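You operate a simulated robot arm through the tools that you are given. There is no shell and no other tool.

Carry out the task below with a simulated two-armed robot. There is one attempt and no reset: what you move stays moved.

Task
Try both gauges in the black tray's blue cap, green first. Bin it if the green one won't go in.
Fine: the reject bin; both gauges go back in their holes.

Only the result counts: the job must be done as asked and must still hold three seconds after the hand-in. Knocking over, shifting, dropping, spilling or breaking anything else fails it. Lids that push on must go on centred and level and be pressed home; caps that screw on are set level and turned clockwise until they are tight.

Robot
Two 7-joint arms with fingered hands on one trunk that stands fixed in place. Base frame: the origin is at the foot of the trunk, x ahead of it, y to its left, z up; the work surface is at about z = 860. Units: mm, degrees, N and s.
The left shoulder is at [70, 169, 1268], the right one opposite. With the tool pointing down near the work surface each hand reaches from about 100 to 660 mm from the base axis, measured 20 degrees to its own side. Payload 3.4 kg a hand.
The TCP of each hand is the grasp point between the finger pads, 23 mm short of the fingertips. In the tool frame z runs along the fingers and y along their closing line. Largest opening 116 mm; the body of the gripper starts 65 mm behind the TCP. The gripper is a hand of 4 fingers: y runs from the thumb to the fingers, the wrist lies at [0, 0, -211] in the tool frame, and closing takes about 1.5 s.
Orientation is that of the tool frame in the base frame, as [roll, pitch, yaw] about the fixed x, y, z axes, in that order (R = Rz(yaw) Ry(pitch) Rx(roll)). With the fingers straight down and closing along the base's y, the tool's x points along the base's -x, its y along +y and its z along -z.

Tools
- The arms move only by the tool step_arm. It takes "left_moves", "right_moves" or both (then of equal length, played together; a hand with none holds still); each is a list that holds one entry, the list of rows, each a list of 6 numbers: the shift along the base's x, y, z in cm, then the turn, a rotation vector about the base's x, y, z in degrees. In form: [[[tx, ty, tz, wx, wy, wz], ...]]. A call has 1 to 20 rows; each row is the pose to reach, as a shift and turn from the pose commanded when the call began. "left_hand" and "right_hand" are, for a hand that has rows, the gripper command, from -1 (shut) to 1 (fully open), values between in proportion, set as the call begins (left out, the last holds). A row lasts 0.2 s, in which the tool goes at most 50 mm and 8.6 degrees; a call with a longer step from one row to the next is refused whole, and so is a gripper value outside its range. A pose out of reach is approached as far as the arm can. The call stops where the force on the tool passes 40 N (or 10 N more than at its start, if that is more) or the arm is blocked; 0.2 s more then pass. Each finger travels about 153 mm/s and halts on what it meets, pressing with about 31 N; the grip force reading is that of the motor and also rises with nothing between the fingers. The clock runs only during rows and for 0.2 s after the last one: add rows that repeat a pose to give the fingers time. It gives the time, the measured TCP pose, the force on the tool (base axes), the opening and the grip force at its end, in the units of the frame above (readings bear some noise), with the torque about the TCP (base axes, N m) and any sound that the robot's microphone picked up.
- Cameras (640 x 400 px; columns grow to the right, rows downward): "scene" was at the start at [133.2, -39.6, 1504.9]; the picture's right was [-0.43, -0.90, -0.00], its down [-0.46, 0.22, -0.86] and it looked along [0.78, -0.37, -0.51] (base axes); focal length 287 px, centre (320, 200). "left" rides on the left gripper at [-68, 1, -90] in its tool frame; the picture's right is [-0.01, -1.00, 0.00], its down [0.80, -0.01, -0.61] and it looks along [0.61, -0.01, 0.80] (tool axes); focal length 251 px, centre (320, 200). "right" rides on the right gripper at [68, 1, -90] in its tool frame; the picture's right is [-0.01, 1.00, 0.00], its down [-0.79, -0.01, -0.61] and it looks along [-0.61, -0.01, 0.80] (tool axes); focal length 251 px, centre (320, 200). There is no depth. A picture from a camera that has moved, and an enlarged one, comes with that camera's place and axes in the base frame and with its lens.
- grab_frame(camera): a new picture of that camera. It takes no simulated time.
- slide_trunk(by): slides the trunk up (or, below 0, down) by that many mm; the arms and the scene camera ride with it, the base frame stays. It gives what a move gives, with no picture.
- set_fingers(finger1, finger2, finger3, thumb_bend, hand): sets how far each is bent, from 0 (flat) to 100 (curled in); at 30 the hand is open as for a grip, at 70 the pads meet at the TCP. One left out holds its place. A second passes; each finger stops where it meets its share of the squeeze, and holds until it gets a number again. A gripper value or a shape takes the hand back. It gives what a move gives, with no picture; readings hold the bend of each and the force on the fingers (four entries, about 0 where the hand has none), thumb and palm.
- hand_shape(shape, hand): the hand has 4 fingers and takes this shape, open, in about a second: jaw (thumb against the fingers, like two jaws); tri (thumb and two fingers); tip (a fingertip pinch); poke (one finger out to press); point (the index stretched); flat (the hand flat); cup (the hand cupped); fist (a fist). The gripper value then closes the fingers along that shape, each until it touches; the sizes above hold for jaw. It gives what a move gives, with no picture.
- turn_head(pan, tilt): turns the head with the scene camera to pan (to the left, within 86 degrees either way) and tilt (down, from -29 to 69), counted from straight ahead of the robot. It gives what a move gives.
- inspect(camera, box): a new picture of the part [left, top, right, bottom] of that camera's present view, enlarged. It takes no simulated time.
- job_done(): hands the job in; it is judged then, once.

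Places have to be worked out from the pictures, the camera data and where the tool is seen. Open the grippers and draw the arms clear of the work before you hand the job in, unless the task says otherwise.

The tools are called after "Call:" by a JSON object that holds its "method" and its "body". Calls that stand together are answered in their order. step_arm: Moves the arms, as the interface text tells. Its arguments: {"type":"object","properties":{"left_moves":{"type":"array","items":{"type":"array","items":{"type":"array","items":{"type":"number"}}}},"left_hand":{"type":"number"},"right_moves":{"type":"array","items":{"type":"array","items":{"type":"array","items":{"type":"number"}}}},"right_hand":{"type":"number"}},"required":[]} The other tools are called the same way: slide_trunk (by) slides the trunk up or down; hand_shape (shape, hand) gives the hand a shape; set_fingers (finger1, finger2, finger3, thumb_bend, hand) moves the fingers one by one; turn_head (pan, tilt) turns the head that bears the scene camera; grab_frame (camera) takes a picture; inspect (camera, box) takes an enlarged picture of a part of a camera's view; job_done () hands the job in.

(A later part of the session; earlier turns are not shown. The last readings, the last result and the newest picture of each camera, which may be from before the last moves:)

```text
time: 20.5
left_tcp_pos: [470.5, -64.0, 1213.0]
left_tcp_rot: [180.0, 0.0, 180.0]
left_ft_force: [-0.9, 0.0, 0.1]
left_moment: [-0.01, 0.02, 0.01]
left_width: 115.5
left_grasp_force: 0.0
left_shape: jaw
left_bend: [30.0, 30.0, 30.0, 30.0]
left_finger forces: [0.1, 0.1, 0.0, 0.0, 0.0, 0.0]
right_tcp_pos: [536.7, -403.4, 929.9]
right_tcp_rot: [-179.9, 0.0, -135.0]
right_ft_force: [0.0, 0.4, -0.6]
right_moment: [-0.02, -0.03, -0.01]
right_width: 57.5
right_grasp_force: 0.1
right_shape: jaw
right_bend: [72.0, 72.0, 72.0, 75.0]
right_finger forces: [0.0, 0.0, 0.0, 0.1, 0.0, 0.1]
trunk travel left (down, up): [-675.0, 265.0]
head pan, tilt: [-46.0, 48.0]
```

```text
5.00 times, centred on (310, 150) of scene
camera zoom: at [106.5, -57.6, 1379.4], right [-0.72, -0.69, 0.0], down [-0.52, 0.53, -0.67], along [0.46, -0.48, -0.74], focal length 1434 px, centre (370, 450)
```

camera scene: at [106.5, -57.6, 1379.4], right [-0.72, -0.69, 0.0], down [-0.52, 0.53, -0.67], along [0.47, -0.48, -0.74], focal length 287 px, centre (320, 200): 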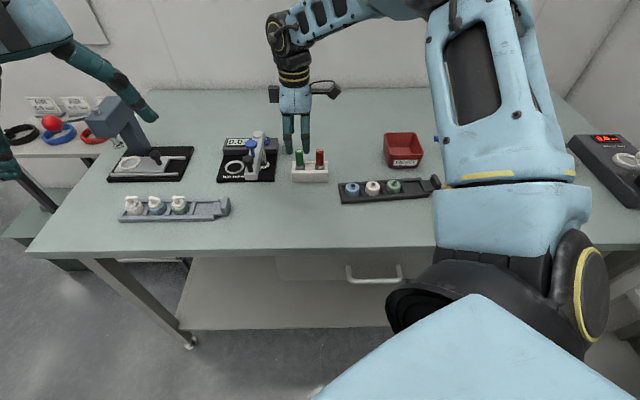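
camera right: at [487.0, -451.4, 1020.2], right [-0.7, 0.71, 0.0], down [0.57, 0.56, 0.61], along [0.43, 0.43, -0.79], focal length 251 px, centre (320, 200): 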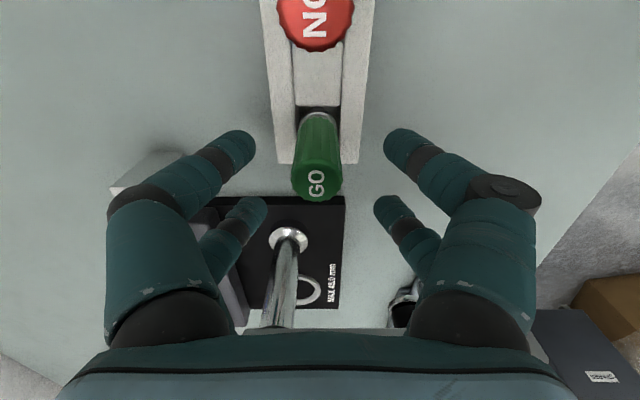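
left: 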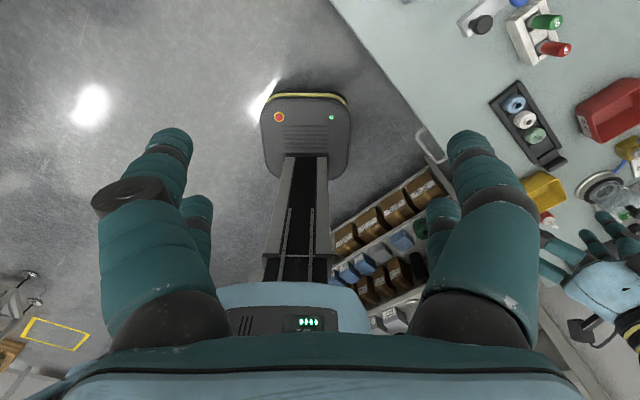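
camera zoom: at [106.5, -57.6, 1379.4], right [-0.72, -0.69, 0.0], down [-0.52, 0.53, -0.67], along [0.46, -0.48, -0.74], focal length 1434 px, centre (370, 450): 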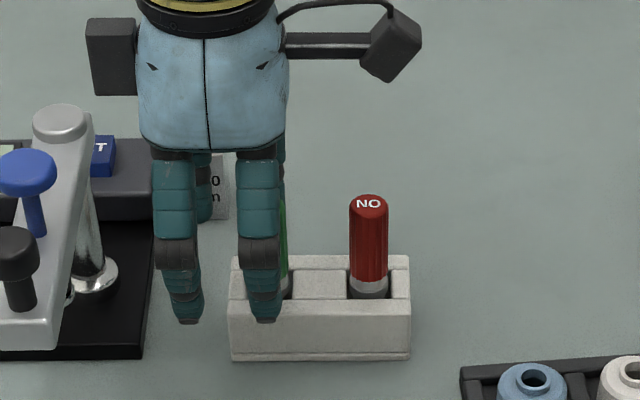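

The near pair now lines up with GO's handle on both sides. I'll close to grip it.

Call:
{"method": "step_arm", "body": {"right_moves": [[[0, 0, 0, 0, 0, 0], [0, 0, 0, 0, 0, 0], [0, 0, 0, 0, 0, 0], [0, 0, 0, 0, 0, 0], [0, 0, 0, 0, 0, 0], [0, 0, 0, 0, 0, 0], [0, 0, 0, 0, 0, 0]]], "right_hand": -1}}

Call:
{"method": "grab_frame", "body": {"camera": "right"}}

Call:
{"method": "inspect", "body": {"camera": "scene", "box": [270, 110, 350, 190]}}

```text
time: 22.1
left_tcp_pos: [469.1, -64.8, 1213.6]
left_tcp_rot: [-180.0, 0.1, 180.0]
left_ft_force: [0.2, 0.6, -0.1]
left_moment: [-0.03, 0.03, 0.02]
left_width: 115.8
left_grasp_force: 0.1
left_shape: jaw
left_bend: [30.0, 30.0, 30.0, 30.0]
left_finger forces: [0.1, 0.1, 0.0, 0.1, 0.0, 0.0]
right_tcp_pos: [538.2, -403.3, 928.8]
right_tcp_rot: [-180.0, 0.0, -134.9]
right_ft_force: [-0.1, -1.1, -0.4]
right_moment: [0.02, 0.02, 0.02]
right_width: 4.3
right_grasp_force: 30.8
right_shape: jaw
right_bend: [72.0, 63.0, 63.0, 74.0]
right_finger forces: [27.4, 0.1, 0.1, 0.0, 27.4, 0.0]
trunk travel left (down, up): [-675.0, 265.0]
head pan, tilt: [-46.0, 48.0]
```

```text
taken
camera right: at [487.2, -451.5, 1020.1], right [-0.7, 0.71, 0.0], down [0.57, 0.56, 0.61], along [0.43, 0.43, -0.8], focal length 251 px, centre (320, 200)
```

right: 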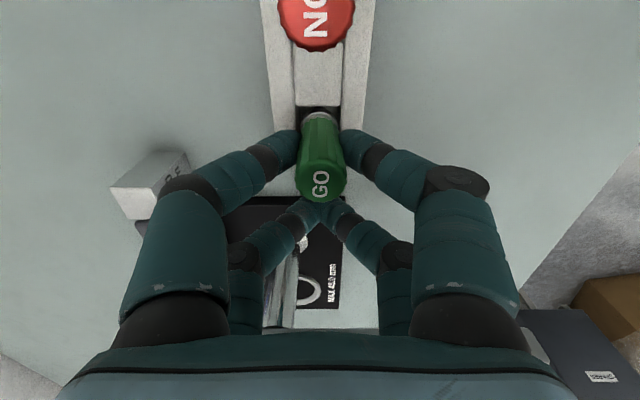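

```text
5.00 times, centred on (310, 150) of scene
camera zoom: at [106.8, -57.8, 1379.4], right [-0.72, -0.69, 0.0], down [-0.52, 0.53, -0.67], along [0.46, -0.48, -0.74], focal length 1434 px, centre (370, 450)
```

zoom: 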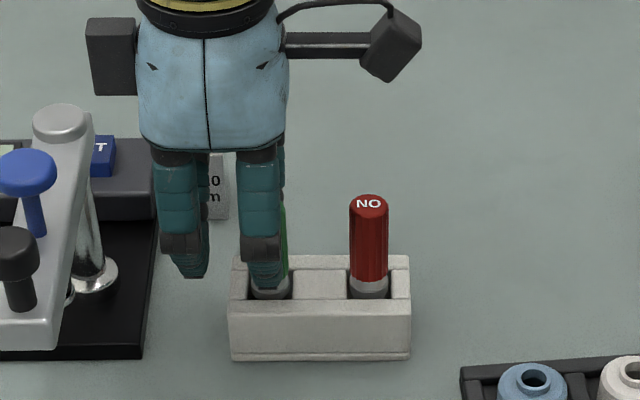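

Finger 1 and thumb hold GO at 27 N each. I'll lift it straight up 70 mm and check it hangs straight.

Call:
{"method": "step_arm", "body": {"right_moves": [[[0, 0, 0.5, 0, 0, 0], [0, 0, 1.0, 0, 0, 0], [0, 0, 2.0, 0, 0, 0], [0, 0, 3.0, 0, 0, 0], [0, 0, 4.0, 0, 0, 0], [0, 0, 5.0, 0, 0, 0], [0, 0, 6.0, 0, 0, 0], [0, 0, 7.0, 0, 0, 0], [0, 0, 7.0, 0, 0, 0]]]}}

Call:
{"method": "grab_frame", "body": {"camera": "right"}}

Call:
{"method": "inspect", "body": {"camera": "scene", "box": [270, 110, 350, 190]}}

```text
time: 24.1
left_tcp_pos: [467.8, -65.0, 1213.1]
left_tcp_rot: [180.0, 0.0, 180.0]
left_ft_force: [-0.8, -0.4, 0.3]
left_moment: [0.02, 0.01, 0.0]
left_width: 115.9
left_grasp_force: 0.0
left_shape: jaw
left_bend: [30.0, 30.0, 30.0, 30.0]
left_finger forces: [0.1, 0.1, 0.1, 0.0, 0.0, 0.0]
right_tcp_pos: [536.6, -404.1, 998.7]
right_tcp_rot: [180.0, 0.0, -134.9]
right_ft_force: [0.6, -0.1, -0.7]
right_moment: [0.01, 0.01, -0.03]
right_width: 4.6
right_grasp_force: 31.0
right_shape: jaw
right_bend: [72.0, 63.0, 63.0, 74.0]
right_finger forces: [27.4, 0.0, 0.0, 0.0, 27.4, 0.0]
trunk travel left (down, up): [-675.0, 265.0]
head pan, tilt: [-46.0, 48.0]
```

```text
taken
camera right: at [487.7, -453.2, 1089.4], right [-0.7, 0.71, 0.0], down [0.57, 0.56, 0.61], along [0.43, 0.43, -0.8], focal length 251 px, centre (320, 200)
```

right: 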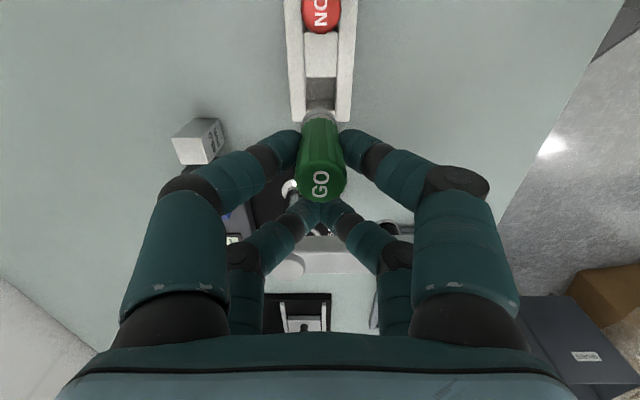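

```text
5.00 times, centred on (310, 150) of scene
camera zoom: at [106.9, -57.8, 1379.4], right [-0.72, -0.69, 0.0], down [-0.52, 0.53, -0.67], along [0.46, -0.48, -0.74], focal length 1434 px, centre (370, 450)
```

zoom: 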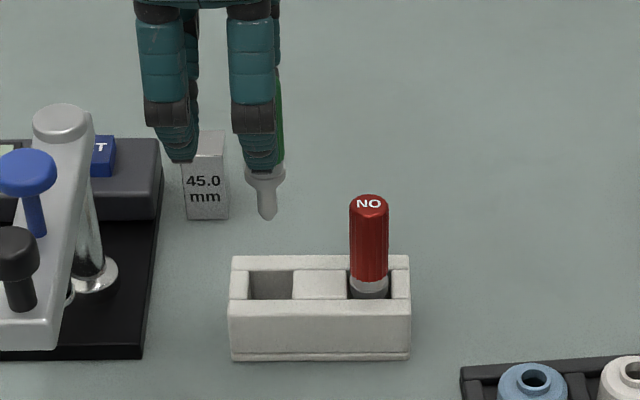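

GO is out, with its measuring tip in view below the collar. I'll zoom in on the tip and check for tilt.

Call:
{"method": "inspect", "body": {"camera": "scene", "box": [290, 125, 320, 160]}}

Call:
{"method": "inspect", "body": {"camera": "scene", "box": [335, 165, 405, 215]}}

Call:
{"method": "inspect", "body": {"camera": "right", "box": [270, 0, 370, 210]}}

```text
11.43 times, centred on (305, 142) of scene
camera zoom: at [106.9, -57.8, 1379.4], right [-0.72, -0.69, 0.0], down [-0.52, 0.53, -0.67], along [0.46, -0.48, -0.74], focal length 3277 px, centre (491, 857)
```

zoom: 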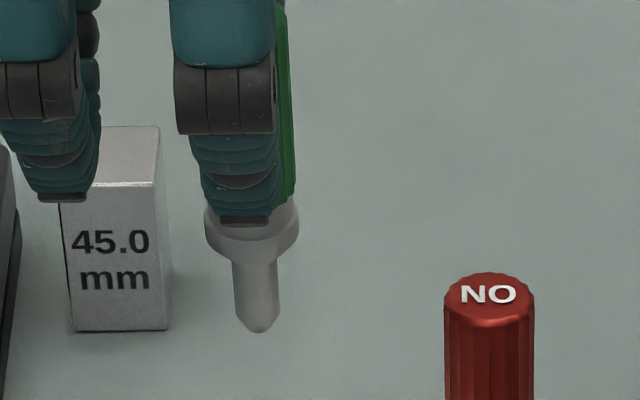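

```text
8.00 times, centred on (370, 190) of scene
camera zoom: at [106.9, -57.8, 1379.4], right [-0.72, -0.69, 0.0], down [-0.52, 0.53, -0.67], along [0.46, -0.48, -0.74], focal length 2294 px, centre (-80, 280)
```

zoom: 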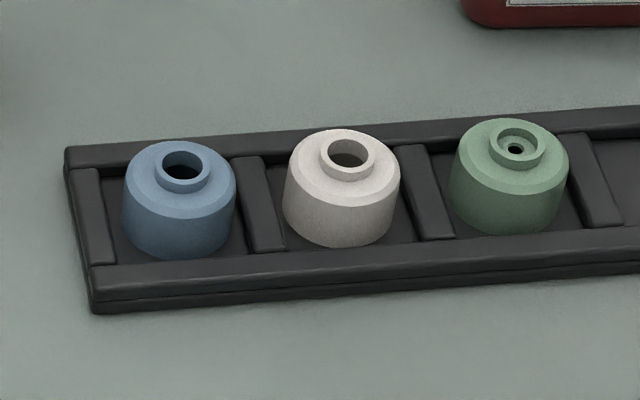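

```text
1.90 times, centred on (320, 105) of right
camera zoom: at [487.7, -453.2, 1089.4], right [-0.7, 0.71, 0.0], down [0.57, 0.56, 0.61], along [0.43, 0.43, -0.8], focal length 479 px, centre (320, 381)
```

zoom: 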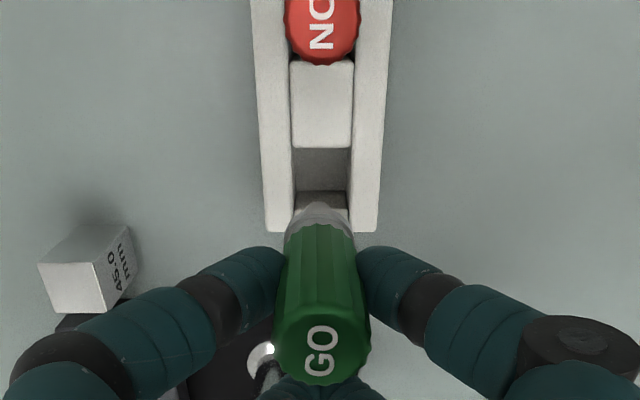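

GO's pin is about 9.7 mm in diameter and hangs plumb, its tip ~62 mm below the TCP; the blue cap's bore mouth looks ~12 mm at about (389.7, -464.5, 886). I'll carry GO high over NO and hover it above the blue cap.

Call:
{"method": "step_arm", "body": {"right_moves": [[[0, 0, 2, 0, 0, 0], [0, 0, 4.5, 0, 0, 0], [-2, -0.7, 4.5, 0, 0, 0], [-4, -1.4, 4.5, 0, 0, 0], [-6, -2.08, 4.5, 0, 0, 0], [-8, -2.77, 4.5, 0, 0, 0], [-10, -3.46, 4.5, 0, 0, 0], [-12, -4.15, 4.5, 0, 0, 0], [-13.29, -4.6, 4.5, 0, 0, 0], [-13.29, -4.6, 2.5, 0, 0, 0], [-13.29, -4.6, 0.5, 0, 0, 0], [-13.29, -4.6, -0.5, 0, 0, 0], [-13.29, -4.6, -0.5, 0, 0, 0]]]}}

Call:
{"method": "grab_frame", "body": {"camera": "right"}}

Call:
{"method": "inspect", "body": {"camera": "scene", "box": [335, 140, 405, 215]}}

```text
time: 26.9
left_tcp_pos: [469.5, -64.8, 1212.6]
left_tcp_rot: [-180.0, 0.0, -179.9]
left_ft_force: [0.1, -0.2, -0.2]
left_moment: [0.01, -0.01, 0.01]
left_width: 115.8
left_grasp_force: 0.1
left_shape: jaw
left_bend: [30.0, 30.0, 30.0, 30.0]
left_finger forces: [0.1, 0.1, 0.0, 0.1, 0.1, 0.0]
right_tcp_pos: [403.2, -448.8, 993.8]
right_tcp_rot: [-180.0, -0.1, -135.0]
right_ft_force: [0.2, -0.7, -1.7]
right_moment: [0.0, -0.03, 0.03]
right_width: 4.4
right_grasp_force: 31.3
right_shape: jaw
right_bend: [72.0, 63.0, 63.0, 74.0]
right_finger forces: [27.5, 0.0, 0.1, 0.0, 27.5, 0.0]
trunk travel left (down, up): [-675.0, 265.0]
head pan, tilt: [-46.0, 48.0]
```

```text
taken
camera right: at [354.2, -497.3, 1084.6], right [-0.7, 0.71, 0.0], down [0.57, 0.56, 0.61], along [0.43, 0.43, -0.8], focal length 251 px, centre (320, 200)
```

right: 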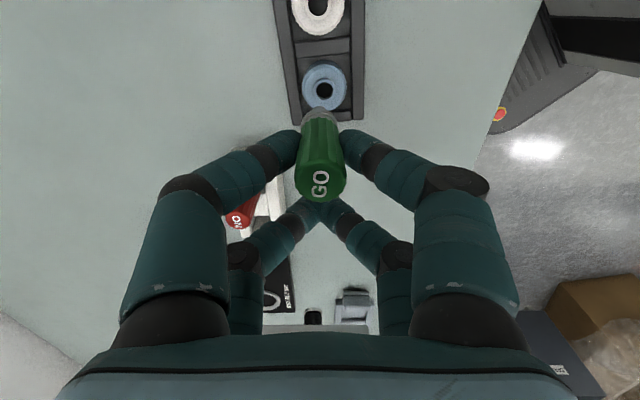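

```text
5.33 times, centred on (370, 178) of scene
camera zoom: at [106.8, -57.8, 1379.4], right [-0.72, -0.69, 0.0], down [-0.52, 0.53, -0.67], along [0.46, -0.48, -0.74], focal length 1529 px, centre (53, 320)
```

zoom: 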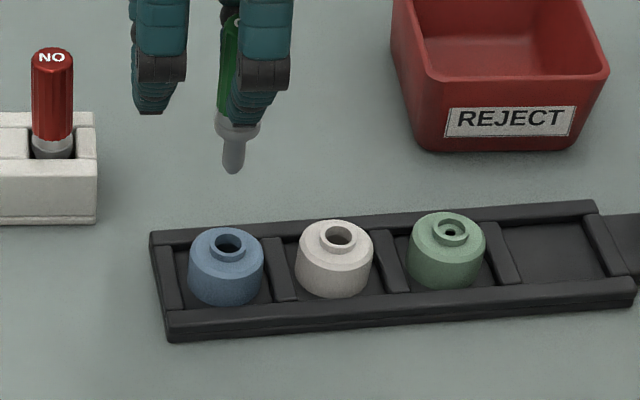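

Zooming on both views: the scene camera gives the alignment along the tray, the hand camera the alignment across it.

Call:
{"method": "inspect", "body": {"camera": "right", "box": [280, 60, 360, 130]}}

Call:
{"method": "inspect", "body": {"camera": "right", "box": [270, 110, 370, 220]}}

Call:
{"method": "inspect", "body": {"camera": "scene", "box": [350, 150, 385, 200]}}

```text
5.71 times, centred on (320, 95) of right
camera zoom: at [354.2, -497.3, 1084.6], right [-0.7, 0.71, 0.0], down [0.57, 0.56, 0.61], along [0.43, 0.43, -0.8], focal length 1437 px, centre (320, 800)
```

zoom: 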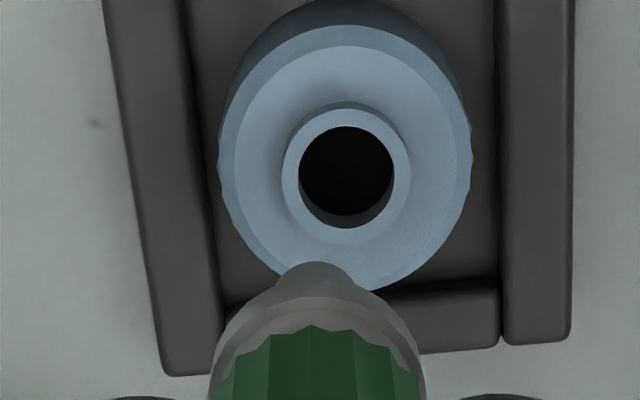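

```text
3.64 times, centred on (320, 165) of right
camera zoom: at [354.2, -497.3, 1084.6], right [-0.7, 0.71, 0.0], down [0.57, 0.56, 0.61], along [0.43, 0.43, -0.8], focal length 914 px, centre (320, 327)
```

zoom: 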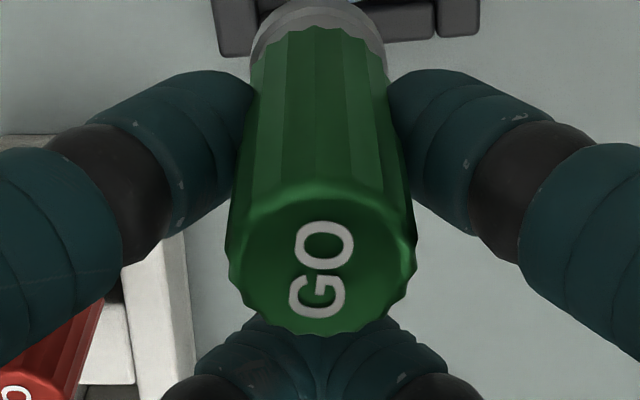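

```text
8.00 times, centred on (368, 175) of scene
camera zoom: at [106.8, -57.8, 1379.4], right [-0.72, -0.69, 0.0], down [-0.52, 0.53, -0.67], along [0.46, -0.48, -0.74], focal length 2294 px, centre (-60, 400)
```

zoom: 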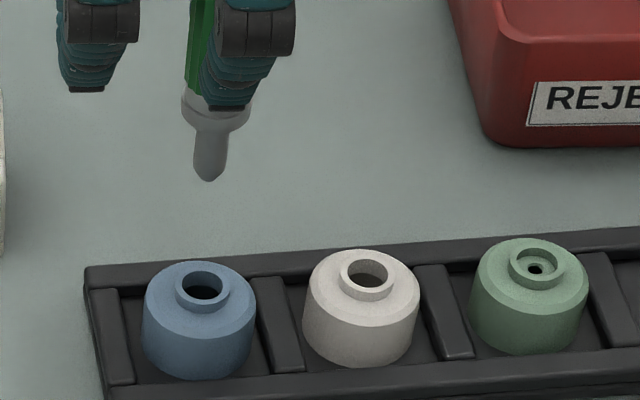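

The hand camera shows the pin ~3.3 mm short across the tray; along the tray the two cameras disagree by 2–3 mm because the bore height is uncertain. I'll correct the sideways offset and lower the tip to just above the cap, then re-measure up close.

Call:
{"method": "step_arm", "body": {"right_moves": [[[-0.23, 0.23, 0, 0, 0, 0], [-0.23, 0.23, -0.8, 0, 0, 0], [-0.23, 0.23, -1.6, 0, 0, 0], [-0.23, 0.23, -2.2, 0, 0, 0], [-0.23, 0.23, -2.5, 0, 0, 0], [-0.23, 0.23, -2.5, 0, 0, 0]]]}}

Call:
{"method": "inspect", "body": {"camera": "right", "box": [280, 60, 360, 130]}}

Call:
{"method": "inspect", "body": {"camera": "scene", "box": [350, 160, 382, 200]}}

```text
time: 28.3
left_tcp_pos: [468.9, -63.7, 1213.2]
left_tcp_rot: [-180.0, 0.0, -179.9]
left_ft_force: [-0.3, 0.3, -0.2]
left_moment: [-0.01, 0.01, -0.01]
left_width: 115.9
left_grasp_force: 0.1
left_shape: jaw
left_bend: [30.0, 30.0, 30.0, 30.0]
left_finger forces: [0.0, 0.0, 0.0, 0.0, 0.0, 0.0]
right_tcp_pos: [401.4, -448.4, 968.9]
right_tcp_rot: [-180.0, 0.1, -134.9]
right_ft_force: [-0.7, 0.0, -0.5]
right_moment: [0.04, 0.01, -0.01]
right_width: 4.5
right_grasp_force: 30.9
right_shape: jaw
right_bend: [72.0, 63.0, 63.0, 74.0]
right_finger forces: [27.5, 0.1, 0.1, 0.0, 27.4, 0.1]
trunk travel left (down, up): [-675.0, 265.0]
head pan, tilt: [-46.0, 48.0]
```

```text
5.71 times, centred on (320, 95) of right
camera zoom: at [351.8, -495.9, 1059.7], right [-0.7, 0.71, 0.0], down [0.57, 0.56, 0.61], along [0.43, 0.43, -0.79], focal length 1437 px, centre (320, 800)
```

zoom: 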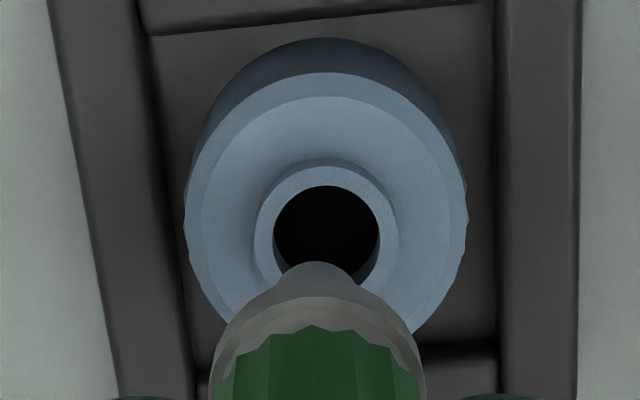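

```text
10.00 times, centred on (366, 180) of scene
camera zoom: at [106.6, -57.7, 1379.4], right [-0.72, -0.69, 0.0], down [-0.52, 0.53, -0.67], along [0.46, -0.48, -0.74], focal length 2867 px, centre (-140, 400)
```

zoom: 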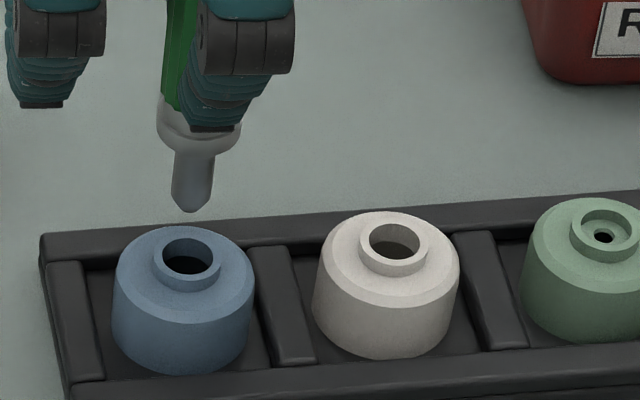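

Close now: the tip is just above the bore. I'll take finer zooms to settle the remaining offset along the tray.

Call:
{"method": "inspect", "body": {"camera": "scene", "box": [359, 172, 377, 194]}}

Call:
{"method": "inspect", "body": {"camera": "right", "box": [300, 80, 342, 118]}}

```text
16.00 times, centred on (368, 183) of scene
camera zoom: at [106.6, -57.7, 1379.4], right [-0.72, -0.69, 0.0], down [-0.52, 0.53, -0.67], along [0.46, -0.48, -0.74], focal length 4588 px, centre (-448, 472)
```

zoom: 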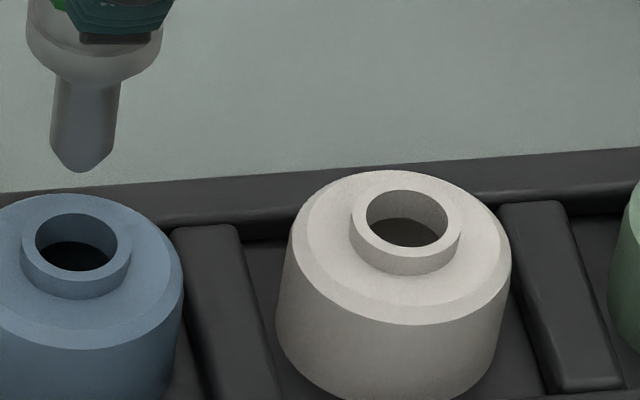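

```text
10.53 times, centred on (321, 99) of right
camera zoom: at [351.8, -495.9, 1059.7], right [-0.7, 0.71, 0.0], down [0.57, 0.56, 0.61], along [0.43, 0.43, -0.79], focal length 2647 px, centre (310, 1263)
```

zoom: 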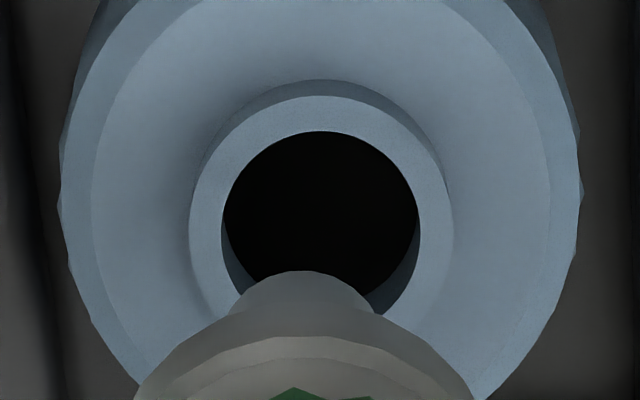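

Treating the tip as tapered reconciles both views: the pin needs ~+0.9 mm along the tray and ~+1.0 mm across, and the tip is ~13 mm above the collar. I'll apply that, go down 10 mm and look again.

Call:
{"method": "step_arm", "body": {"right_moves": [[[-0.135, 0.007, 0, 0, 0, 0], [-0.135, 0.007, -0.4, 0, 0, 0], [-0.135, 0.007, -0.8, 0, 0, 0], [-0.135, 0.007, -1.0, 0, 0, 0], [-0.135, 0.007, -1.0, 0, 0, 0]]]}}

Call:
{"method": "inspect", "body": {"camera": "scene", "box": [357, 172, 375, 194]}}

Call:
{"method": "inspect", "body": {"camera": "right", "box": [300, 90, 342, 128]}}

```text
time: 29.5
left_tcp_pos: [469.6, -64.0, 1213.0]
left_tcp_rot: [180.0, -0.1, -180.0]
left_ft_force: [-0.1, 0.3, -0.4]
left_moment: [0.02, -0.01, 0.01]
left_width: 115.8
left_grasp_force: 0.0
left_shape: jaw
left_bend: [30.0, 30.0, 30.0, 30.0]
left_finger forces: [0.0, 0.0, 0.0, 0.0, 0.0, 0.0]
right_tcp_pos: [400.2, -446.8, 959.9]
right_tcp_rot: [180.0, 0.0, -134.8]
right_ft_force: [0.3, 0.1, -1.3]
right_moment: [0.03, -0.03, -0.02]
right_width: 4.4
right_grasp_force: 31.9
right_shape: jaw
right_bend: [72.0, 63.0, 63.0, 74.0]
right_finger forces: [27.5, 0.0, 0.0, 0.0, 27.5, 0.0]
trunk travel left (down, up): [-675.0, 265.0]
head pan, tilt: [-46.0, 48.0]
```

```text
16.00 times, centred on (366, 183) of scene
camera zoom: at [106.7, -57.8, 1379.4], right [-0.72, -0.69, 0.0], down [-0.52, 0.53, -0.67], along [0.46, -0.48, -0.74], focal length 4588 px, centre (-416, 472)
```

zoom: 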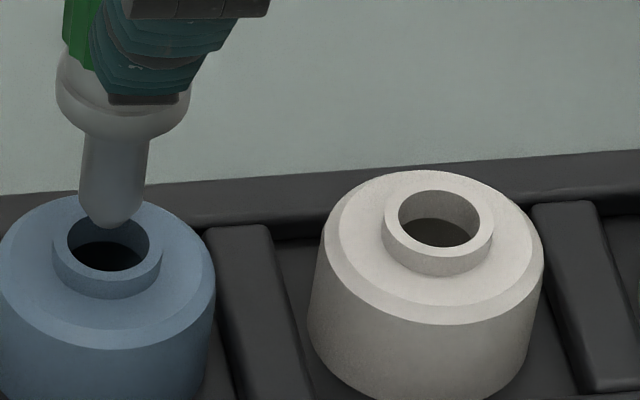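

```text
10.53 times, centred on (321, 109) of right
camera zoom: at [350.5, -495.0, 1049.6], right [-0.7, 0.71, 0.0], down [0.57, 0.56, 0.61], along [0.43, 0.43, -0.8], focal length 2647 px, centre (310, 1158)
```

zoom: 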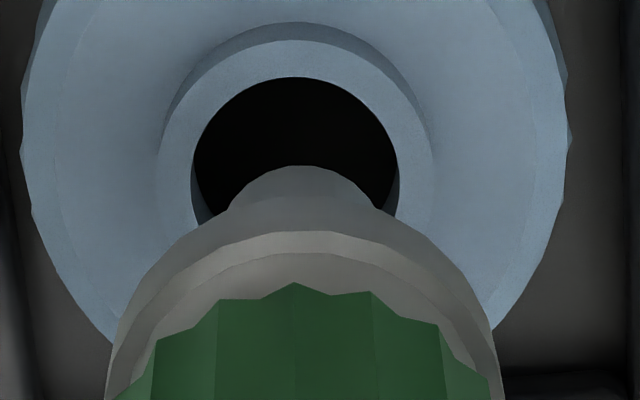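

Scene view shows the pin over the bore within ~0.2 mm along the tray; the hand camera suggests backing off ~0.3 mm across. I'll make that touch and lower slowly, watching force.

Call:
{"method": "step_arm", "body": {"right_moves": [[[0.02, -0.02, 0, 0, 0, 0], [0.02, -0.02, -0.2, 0, 0, 0], [0.02, -0.02, -0.4, 0, 0, 0], [0.02, -0.02, -0.6, 0, 0, 0], [0.02, -0.02, -0.8, 0, 0, 0], [0.02, -0.02, -0.8, 0, 0, 0]]]}}

Call:
{"method": "inspect", "body": {"camera": "scene", "box": [357, 172, 375, 194]}}

Call:
{"method": "inspect", "body": {"camera": "right", "box": [300, 90, 342, 128]}}

```text
time: 30.9
left_tcp_pos: [469.4, -64.4, 1212.4]
left_tcp_rot: [180.0, 0.1, -179.9]
left_ft_force: [0.1, 0.1, 0.0]
left_moment: [0.0, 0.0, 0.01]
left_width: 115.9
left_grasp_force: 0.1
left_shape: jaw
left_bend: [30.0, 30.0, 30.0, 30.0]
left_finger forces: [0.0, 0.0, 0.0, 0.1, 0.0, 0.0]
right_tcp_pos: [400.6, -447.2, 951.4]
right_tcp_rot: [180.0, -0.1, -134.9]
right_ft_force: [-0.7, -0.3, -0.9]
right_moment: [0.04, -0.04, -0.02]
right_width: 4.2
right_grasp_force: 31.2
right_shape: jaw
right_bend: [72.0, 63.0, 63.0, 74.0]
right_finger forces: [27.5, 0.1, 0.0, 0.0, 27.6, 0.1]
trunk travel left (down, up): [-675.0, 265.0]
head pan, tilt: [-46.0, 48.0]
```

```text
16.00 times, centred on (366, 183) of scene
camera zoom: at [106.7, -57.8, 1379.4], right [-0.72, -0.69, 0.0], down [-0.52, 0.53, -0.67], along [0.46, -0.48, -0.74], focal length 4588 px, centre (-416, 472)
```

zoom: 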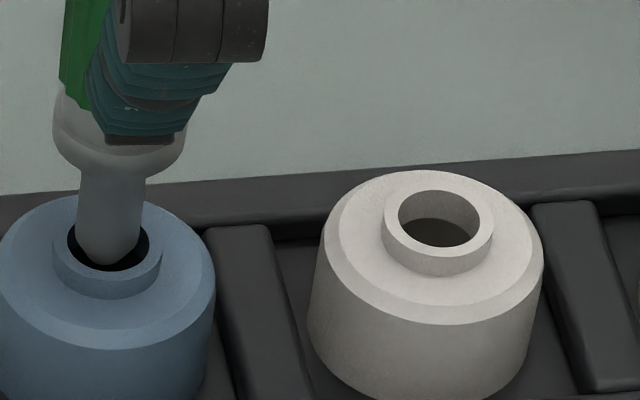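

```text
10.53 times, centred on (321, 109) of right
camera zoom: at [350.6, -495.5, 1041.4], right [-0.7, 0.71, 0.0], down [0.57, 0.56, 0.61], along [0.43, 0.43, -0.79], focal length 2647 px, centre (310, 1158)
```

zoom: 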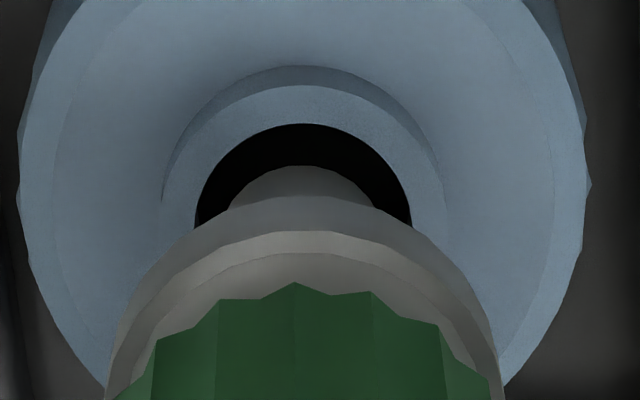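

The pin's tip is inside the bore mouth with no contact force. I'll keep lowering slowly another 12 mm to see whether GO goes in.

Call:
{"method": "step_arm", "body": {"right_moves": [[[0, 0, -0.15, 0, 0, 0], [0, 0, -0.3, 0, 0, 0], [0, 0, -0.45, 0, 0, 0], [0, 0, -0.6, 0, 0, 0], [0, 0, -0.75, 0, 0, 0], [0, 0, -0.9, 0, 0, 0], [0, 0, -1.05, 0, 0, 0], [0, 0, -1.2, 0, 0, 0]]]}}

Call:
{"method": "inspect", "body": {"camera": "scene", "box": [352, 165, 377, 200]}}

Call:
{"method": "inspect", "body": {"camera": "right", "box": [280, 70, 360, 140]}}

```text
time: 32.7
left_tcp_pos: [469.1, -64.0, 1213.2]
left_tcp_rot: [-179.9, -0.1, -179.9]
left_ft_force: [-0.3, -0.3, 0.6]
left_moment: [-0.02, -0.04, -0.01]
left_width: 115.9
left_grasp_force: 0.0
left_shape: jaw
left_bend: [30.0, 30.0, 30.0, 30.0]
left_finger forces: [0.1, 0.0, 0.1, 0.1, 0.0, 0.0]
right_tcp_pos: [399.5, -447.2, 938.5]
right_tcp_rot: [180.0, 0.0, -134.9]
right_ft_force: [-0.2, -0.5, -1.4]
right_moment: [0.01, 0.01, 0.0]
right_width: 4.6
right_grasp_force: 31.7
right_shape: jaw
right_bend: [72.0, 63.0, 63.0, 74.0]
right_finger forces: [27.5, 0.0, 0.1, 0.0, 27.5, 0.0]
trunk travel left (down, up): [-675.0, 265.0]
head pan, tilt: [-46.0, 48.0]
```

```text
11.43 times, centred on (364, 182) of scene
camera zoom: at [106.7, -57.9, 1379.4], right [-0.72, -0.69, 0.0], down [-0.52, 0.53, -0.67], along [0.46, -0.48, -0.74], focal length 3277 px, centre (-189, 400)
```

zoom: 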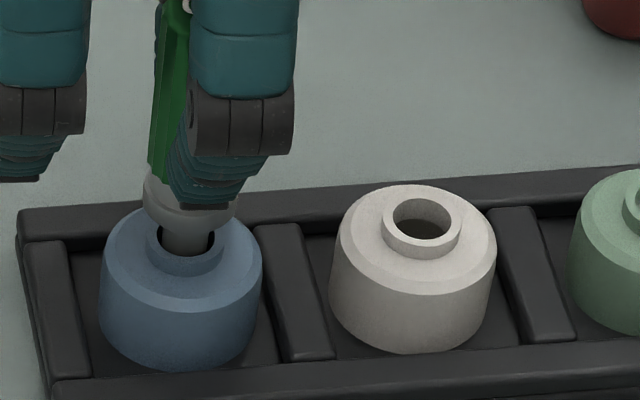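

```text
5.71 times, centred on (320, 105) of right
camera zoom: at [350.3, -495.4, 1029.6], right [-0.7, 0.71, 0.0], down [0.57, 0.56, 0.61], along [0.43, 0.43, -0.8], focal length 1437 px, centre (320, 743)
```

zoom: 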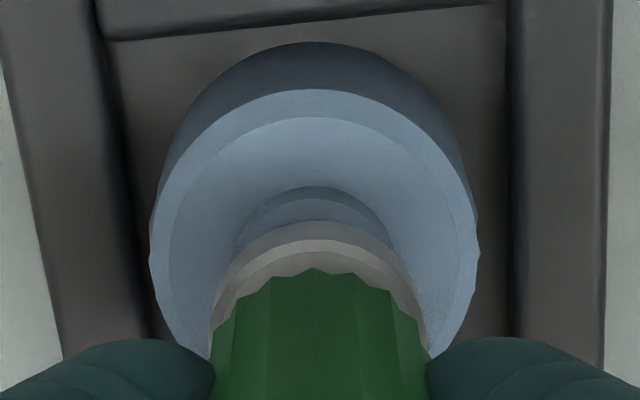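

GO slides in freely (~17 mm deep, no force). I'll go 4 mm deeper, nearly to its collar, to make the trial unambiguous.

Call:
{"method": "step_arm", "body": {"right_moves": [[[0, 0, -0.1, 0, 0, 0], [0, 0, -0.2, 0, 0, 0], [0, 0, -0.3, 0, 0, 0], [0, 0, -0.4, 0, 0, 0], [0, 0, -0.4, 0, 0, 0], [0, 0, -0.4, 0, 0, 0]]]}}

Call:
{"method": "inspect", "body": {"camera": "scene", "box": [352, 165, 377, 200]}}

```text
time: 34.1
left_tcp_pos: [468.2, -63.5, 1214.0]
left_tcp_rot: [-180.0, 0.1, 179.9]
left_ft_force: [0.0, -0.7, -0.4]
left_moment: [0.01, 0.04, -0.01]
left_width: 116.0
left_grasp_force: 0.1
left_shape: jaw
left_bend: [30.0, 30.0, 30.0, 30.0]
left_finger forces: [0.0, 0.0, 0.0, 0.1, 0.0, 0.0]
right_tcp_pos: [399.5, -445.8, 936.8]
right_tcp_rot: [-179.9, 0.0, -134.9]
right_ft_force: [0.2, 0.8, 7.0]
right_moment: [-0.08, 0.07, 0.02]
right_width: 5.0
right_grasp_force: 31.4
right_shape: jaw
right_bend: [72.0, 63.0, 63.0, 74.0]
right_finger forces: [29.6, 0.1, 0.0, 0.1, 30.5, 0.0]
trunk travel left (down, up): [-675.0, 265.0]
head pan, tilt: [-46.0, 48.0]
```

```text
11.43 times, centred on (364, 182) of scene
camera zoom: at [105.8, -56.8, 1379.6], right [-0.72, -0.69, 0.0], down [-0.52, 0.53, -0.67], along [0.47, -0.48, -0.74], focal length 3277 px, centre (-189, 400)
```

zoom: 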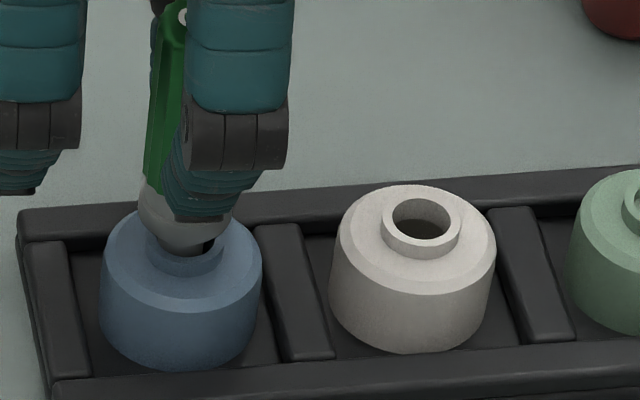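

Bottomed with 7 N: the pin reached the bore floor, so GO clearly goes in. The gauge may have tilted slightly in the grip, so I'll withdraw it straight up and inspect.

Call:
{"method": "step_arm", "body": {"right_moves": [[[0, 0, 0.3, 0, 0, 0], [0, 0, 0.6, 0, 0, 0], [0, 0, 1.2, 0, 0, 0], [0, 0, 1.8, 0, 0, 0], [0, 0, 2.4, 0, 0, 0], [0, 0, 3.4, 0, 0, 0], [0, 0, 4.4, 0, 0, 0], [0, 0, 5.4, 0, 0, 0], [0, 0, 5.4, 0, 0, 0]]]}}

Call:
{"method": "inspect", "body": {"camera": "scene", "box": [345, 140, 385, 200]}}

Call:
{"method": "inspect", "body": {"camera": "right", "box": [260, 60, 380, 220]}}

```text
time: 36.1
left_tcp_pos: [469.9, -64.5, 1213.0]
left_tcp_rot: [-180.0, 0.0, 179.9]
left_ft_force: [-0.4, 0.6, -0.2]
left_moment: [0.01, 0.01, 0.04]
left_width: 116.0
left_grasp_force: 0.1
left_shape: jaw
left_bend: [30.0, 30.0, 30.0, 30.0]
left_finger forces: [0.1, 0.0, 0.0, 0.1, 0.0, 0.0]
right_tcp_pos: [400.4, -447.9, 989.6]
right_tcp_rot: [179.9, 0.1, -134.9]
right_ft_force: [0.0, -0.4, -0.6]
right_moment: [0.05, 0.03, 0.03]
right_width: 4.7
right_grasp_force: 31.2
right_shape: jaw
right_bend: [72.0, 63.0, 63.0, 74.0]
right_finger forces: [28.8, 0.1, 0.1, 0.1, 28.8, 0.0]
trunk travel left (down, up): [-675.0, 265.0]
head pan, tilt: [-46.0, 48.0]
```

```text
6.67 times, centred on (365, 170) of scene
camera zoom: at [106.8, -57.9, 1379.4], right [-0.72, -0.69, 0.0], down [-0.52, 0.53, -0.67], along [0.46, -0.48, -0.74], focal length 1912 px, centre (20, 400)
```

zoom: 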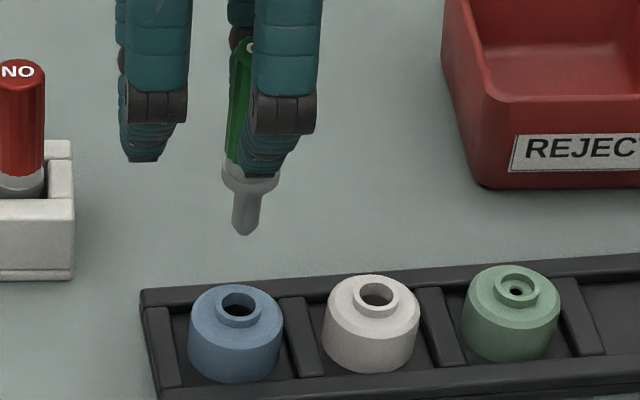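

```text
2.50 times, centred on (320, 140) of right
camera zoom: at [351.3, -495.0, 1079.6], right [-0.7, 0.71, 0.0], down [0.57, 0.56, 0.61], along [0.43, 0.43, -0.8], focal length 629 px, centre (320, 350)
```

zoom: 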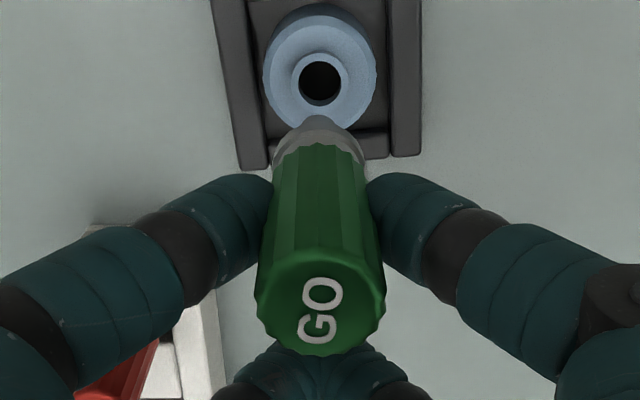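

The gauge still hangs plumb and the cap stayed in place: GO goes in, so the blue cap isn't to be binned. I'll carry GO back high over NO and hover above its hole.

Call:
{"method": "step_arm", "body": {"right_moves": [[[0, 0, 2.5, 0, 0, 0], [0, 0, 5.0, 0, 0, 0], [2, 0.64, 5, 0, 0, 0], [4, 1.29, 5, 0, 0, 0], [6, 1.93, 5, 0, 0, 0], [8, 2.57, 5, 0, 0, 0], [10, 3.21, 5, 0, 0, 0], [12, 3.86, 5, 0, 0, 0], [13.635, 4.383, 5, 0, 0, 0], [13.635, 4.383, 3, 0, 0, 0], [13.635, 4.383, 1, 0, 0, 0], [13.635, 4.383, -1, 0, 0, 0], [13.635, 4.383, -2, 0, 0, 0], [13.635, 4.383, -2, 0, 0, 0]]]}}

Call:
{"method": "inspect", "body": {"camera": "scene", "box": [285, 120, 335, 185]}}

Call:
{"method": "inspect", "body": {"camera": "right", "box": [260, 20, 380, 220]}}

```text
time: 39.1
left_tcp_pos: [470.5, -65.0, 1213.2]
left_tcp_rot: [-180.0, 0.0, -179.9]
left_ft_force: [0.3, 0.4, -0.8]
left_moment: [0.02, 0.0, 0.01]
left_width: 115.9
left_grasp_force: 0.1
left_shape: jaw
left_bend: [30.0, 30.0, 30.0, 30.0]
left_finger forces: [0.1, 0.1, 0.1, 0.0, 0.1, 0.0]
right_tcp_pos: [537.6, -402.4, 971.4]
right_tcp_rot: [180.0, 0.1, -134.9]
right_ft_force: [-0.1, -0.2, -0.8]
right_moment: [0.06, -0.03, -0.02]
right_width: 4.8
right_grasp_force: 30.6
right_shape: jaw
right_bend: [72.0, 63.0, 63.0, 74.0]
right_finger forces: [28.2, 0.0, 0.1, 0.1, 28.2, 0.1]
trunk travel left (down, up): [-675.0, 265.0]
head pan, tilt: [-46.0, 48.0]
```

```text
6.15 times, centred on (310, 152) of scene
camera zoom: at [106.7, -57.6, 1379.4], right [-0.72, -0.69, 0.0], down [-0.52, 0.53, -0.67], along [0.46, -0.48, -0.74], focal length 1764 px, centre (382, 492)
```

zoom: 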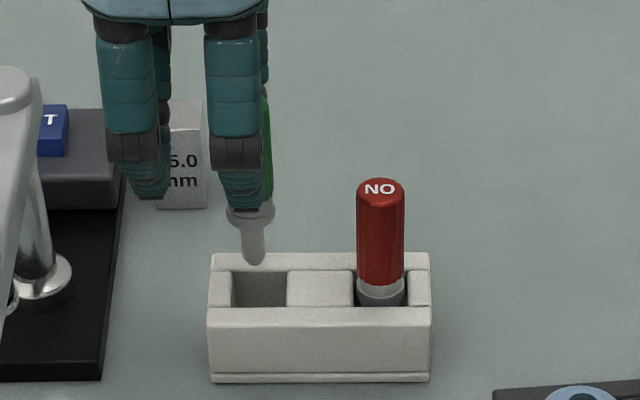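

```text
2.00 times, centred on (320, 120) of right
camera zoom: at [488.5, -450.7, 1061.4], right [-0.7, 0.71, 0.0], down [0.57, 0.56, 0.61], along [0.43, 0.43, -0.8], focal length 503 px, centre (320, 360)
```

zoom: 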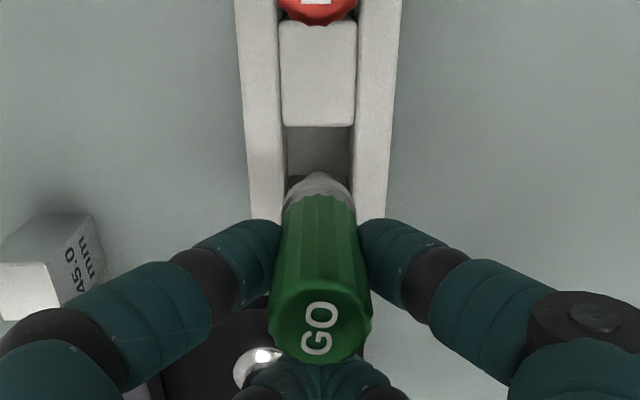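

Pin is over its pocket as it was when lifted. I'll lower it 40 mm back to the pick-up pose.

Call:
{"method": "step_arm", "body": {"right_moves": [[[0, 0, -0.6, 0, 0, 0], [0, 0, -1.2, 0, 0, 0], [0, 0, -1.8, 0, 0, 0], [0, 0, -2.4, 0, 0, 0], [0, 0, -2.9, 0, 0, 0], [0, 0, -3.3, 0, 0, 0], [0, 0, -3.6, 0, 0, 0], [0, 0, -3.8, 0, 0, 0], [0, 0, -3.95, 0, 0, 0], [0, 0, -3.95, 0, 0, 0]]]}}

Call:
{"method": "inspect", "body": {"camera": "scene", "box": [285, 120, 335, 185]}}

Call:
{"method": "inspect", "body": {"camera": "right", "box": [260, 20, 380, 220]}}

```text
time: 41.3
left_tcp_pos: [470.1, -64.6, 1213.1]
left_tcp_rot: [-179.9, -0.1, 180.0]
left_ft_force: [0.1, -0.2, -0.1]
left_moment: [0.0, 0.0, -0.01]
left_width: 115.9
left_grasp_force: 0.1
left_shape: jaw
left_bend: [30.0, 30.0, 30.0, 30.0]
left_finger forces: [0.1, 0.0, 0.0, 0.0, 0.0, 0.0]
right_tcp_pos: [536.5, -403.2, 929.7]
right_tcp_rot: [179.9, 0.0, -134.9]
right_ft_force: [-0.1, 0.3, -1.1]
right_moment: [0.0, -0.01, -0.02]
right_width: 4.5
right_grasp_force: 31.6
right_shape: jaw
right_bend: [72.0, 63.0, 63.0, 74.0]
right_finger forces: [28.1, 0.0, 0.1, 0.0, 28.1, 0.0]
trunk travel left (down, up): [-675.0, 265.0]
head pan, tilt: [-46.0, 48.0]
```

```text
6.15 times, centred on (310, 152) of scene
camera zoom: at [106.8, -57.8, 1379.4], right [-0.72, -0.69, 0.0], down [-0.52, 0.53, -0.67], along [0.46, -0.48, -0.74], focal length 1764 px, centre (382, 492)
```

zoom: 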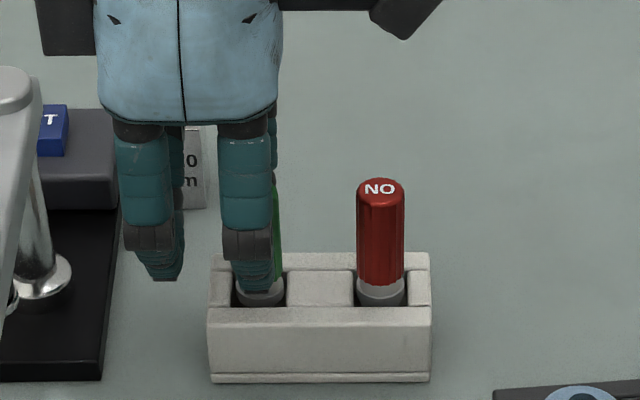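

```text
2.00 times, centred on (320, 120) of right
camera zoom: at [487.3, -451.9, 1020.0], right [-0.7, 0.71, 0.0], down [0.57, 0.56, 0.61], along [0.43, 0.43, -0.8], focal length 503 px, centre (320, 360)
```

zoom: 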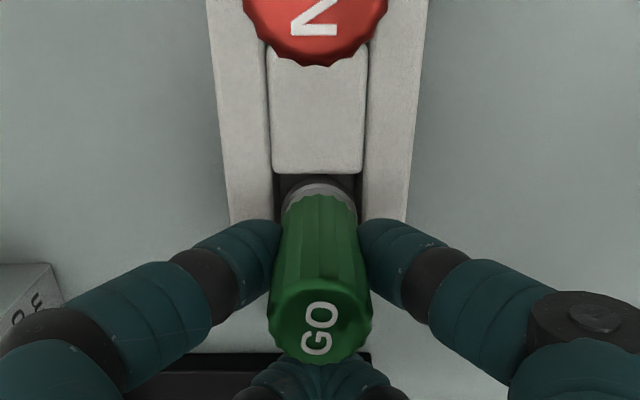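

GO is back in its pocket. I'll ease down in half-millimetre steps to feel it seat before releasing.

Call:
{"method": "step_arm", "body": {"right_moves": [[[0, 0, -0.05, 0, 0, 0], [0, 0, -0.1, 0, 0, 0], [0, 0, -0.1, 0, 0, 0]]]}}

```text
time: 42.1
left_tcp_pos: [468.3, -64.2, 1212.0]
left_tcp_rot: [179.9, -0.1, -179.9]
left_ft_force: [0.0, 0.0, 0.3]
left_moment: [0.01, -0.01, 0.03]
left_width: 116.2
left_grasp_force: 0.0
left_shape: jaw
left_bend: [30.0, 30.0, 30.0, 30.0]
left_finger forces: [0.1, 0.1, 0.0, 0.0, 0.1, 0.0]
right_tcp_pos: [535.9, -402.8, 927.8]
right_tcp_rot: [180.0, -0.1, -134.8]
right_ft_force: [0.1, -0.2, 2.9]
right_moment: [-0.05, 0.01, 0.04]
right_width: 4.8
right_grasp_force: 31.0
right_shape: jaw
right_bend: [72.0, 63.0, 63.0, 74.0]
right_finger forces: [28.5, 0.0, 0.1, 0.1, 28.9, 0.1]
trunk travel left (down, up): [-675.0, 265.0]
head pan, tilt: [-46.0, 48.0]
```

A light 3–4 N contact: GO is seated. I'll open the fingers, wait, then raise the hand straight up.

Call:
{"method": "step_arm", "body": {"right_moves": [[[0, 0, 0, 0, 0, 0], [0, 0, 0, 0, 0, 0], [0, 0, 0, 0, 0, 0], [0, 0, 0, 0, 0, 0], [0, 0, 1.0, 0, 0, 0], [0, 0, 2.5, 0, 0, 0], [0, 0, 4.0, 0, 0, 0], [0, 0, 6.0, 0, 0, 0], [0, 0, 8.0, 0, 0, 0], [0, 0, 8.0, 0, 0, 0]]], "right_hand": 0}}

Call:
{"method": "inspect", "body": {"camera": "scene", "box": [285, 120, 335, 185]}}

Call:
{"method": "grab_frame", "body": {"camera": "right"}}

```text
time: 44.3
left_tcp_pos: [470.5, -65.5, 1212.2]
left_tcp_rot: [179.9, 0.1, -180.0]
left_ft_force: [-0.1, -0.2, -0.4]
left_moment: [-0.01, 0.03, 0.03]
left_width: 115.6
left_grasp_force: 0.0
left_shape: jaw
left_bend: [30.0, 30.0, 30.0, 30.0]
left_finger forces: [0.0, 0.0, 0.0, 0.1, 0.0, 0.0]
right_tcp_pos: [534.5, -403.4, 1008.0]
right_tcp_rot: [-179.9, -0.1, -134.9]
right_ft_force: [0.6, -0.2, 1.0]
right_moment: [0.0, -0.01, 0.01]
right_width: 57.5
right_grasp_force: 0.0
right_shape: jaw
right_bend: [72.0, 72.0, 72.0, 75.0]
right_finger forces: [0.0, 0.1, 0.1, 0.0, 0.0, 0.0]
trunk travel left (down, up): [-675.0, 265.0]
head pan, tilt: [-46.0, 48.0]
```

```text
6.15 times, centred on (310, 152) of scene
camera zoom: at [107.0, -57.8, 1379.3], right [-0.72, -0.69, 0.0], down [-0.52, 0.53, -0.67], along [0.46, -0.48, -0.74], focal length 1764 px, centre (382, 492)
```

zoom: 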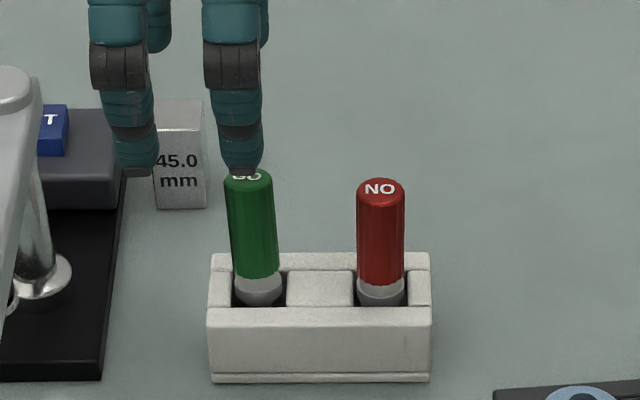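

```text
taken
camera right: at [486.7, -451.2, 1099.0], right [-0.7, 0.71, 0.0], down [0.57, 0.56, 0.61], along [0.43, 0.43, -0.79], focal length 251 px, centre (320, 200)
```

right: 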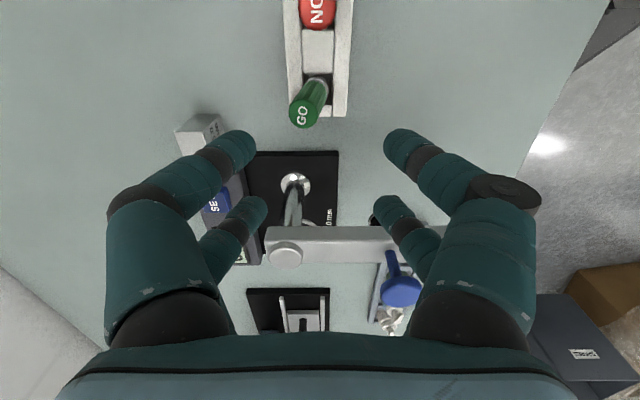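

GO now leans in its pocket after release. I'll look closely before touching anything.

Call:
{"method": "inspect", "body": {"camera": "right", "box": [280, 60, 360, 135]}}

Call:
{"method": "inspect", "body": {"camera": "scene", "box": [298, 143, 328, 175]}}

```text
5.33 times, centred on (320, 98) of right
camera zoom: at [486.7, -451.2, 1099.0], right [-0.7, 0.71, 0.0], down [0.57, 0.56, 0.61], along [0.43, 0.43, -0.79], focal length 1341 px, centre (320, 747)
```

zoom: 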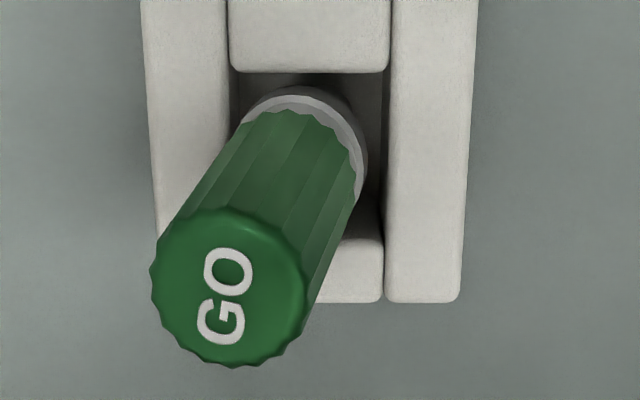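

```text
12.50 times, centred on (313, 159) of scene
camera zoom: at [107.0, -57.8, 1379.3], right [-0.72, -0.69, 0.0], down [-0.52, 0.53, -0.67], along [0.46, -0.48, -0.74], focal length 3584 px, centre (408, 712)
```

zoom: 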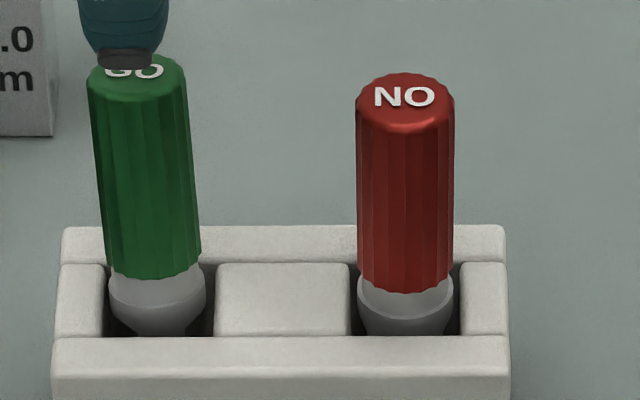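

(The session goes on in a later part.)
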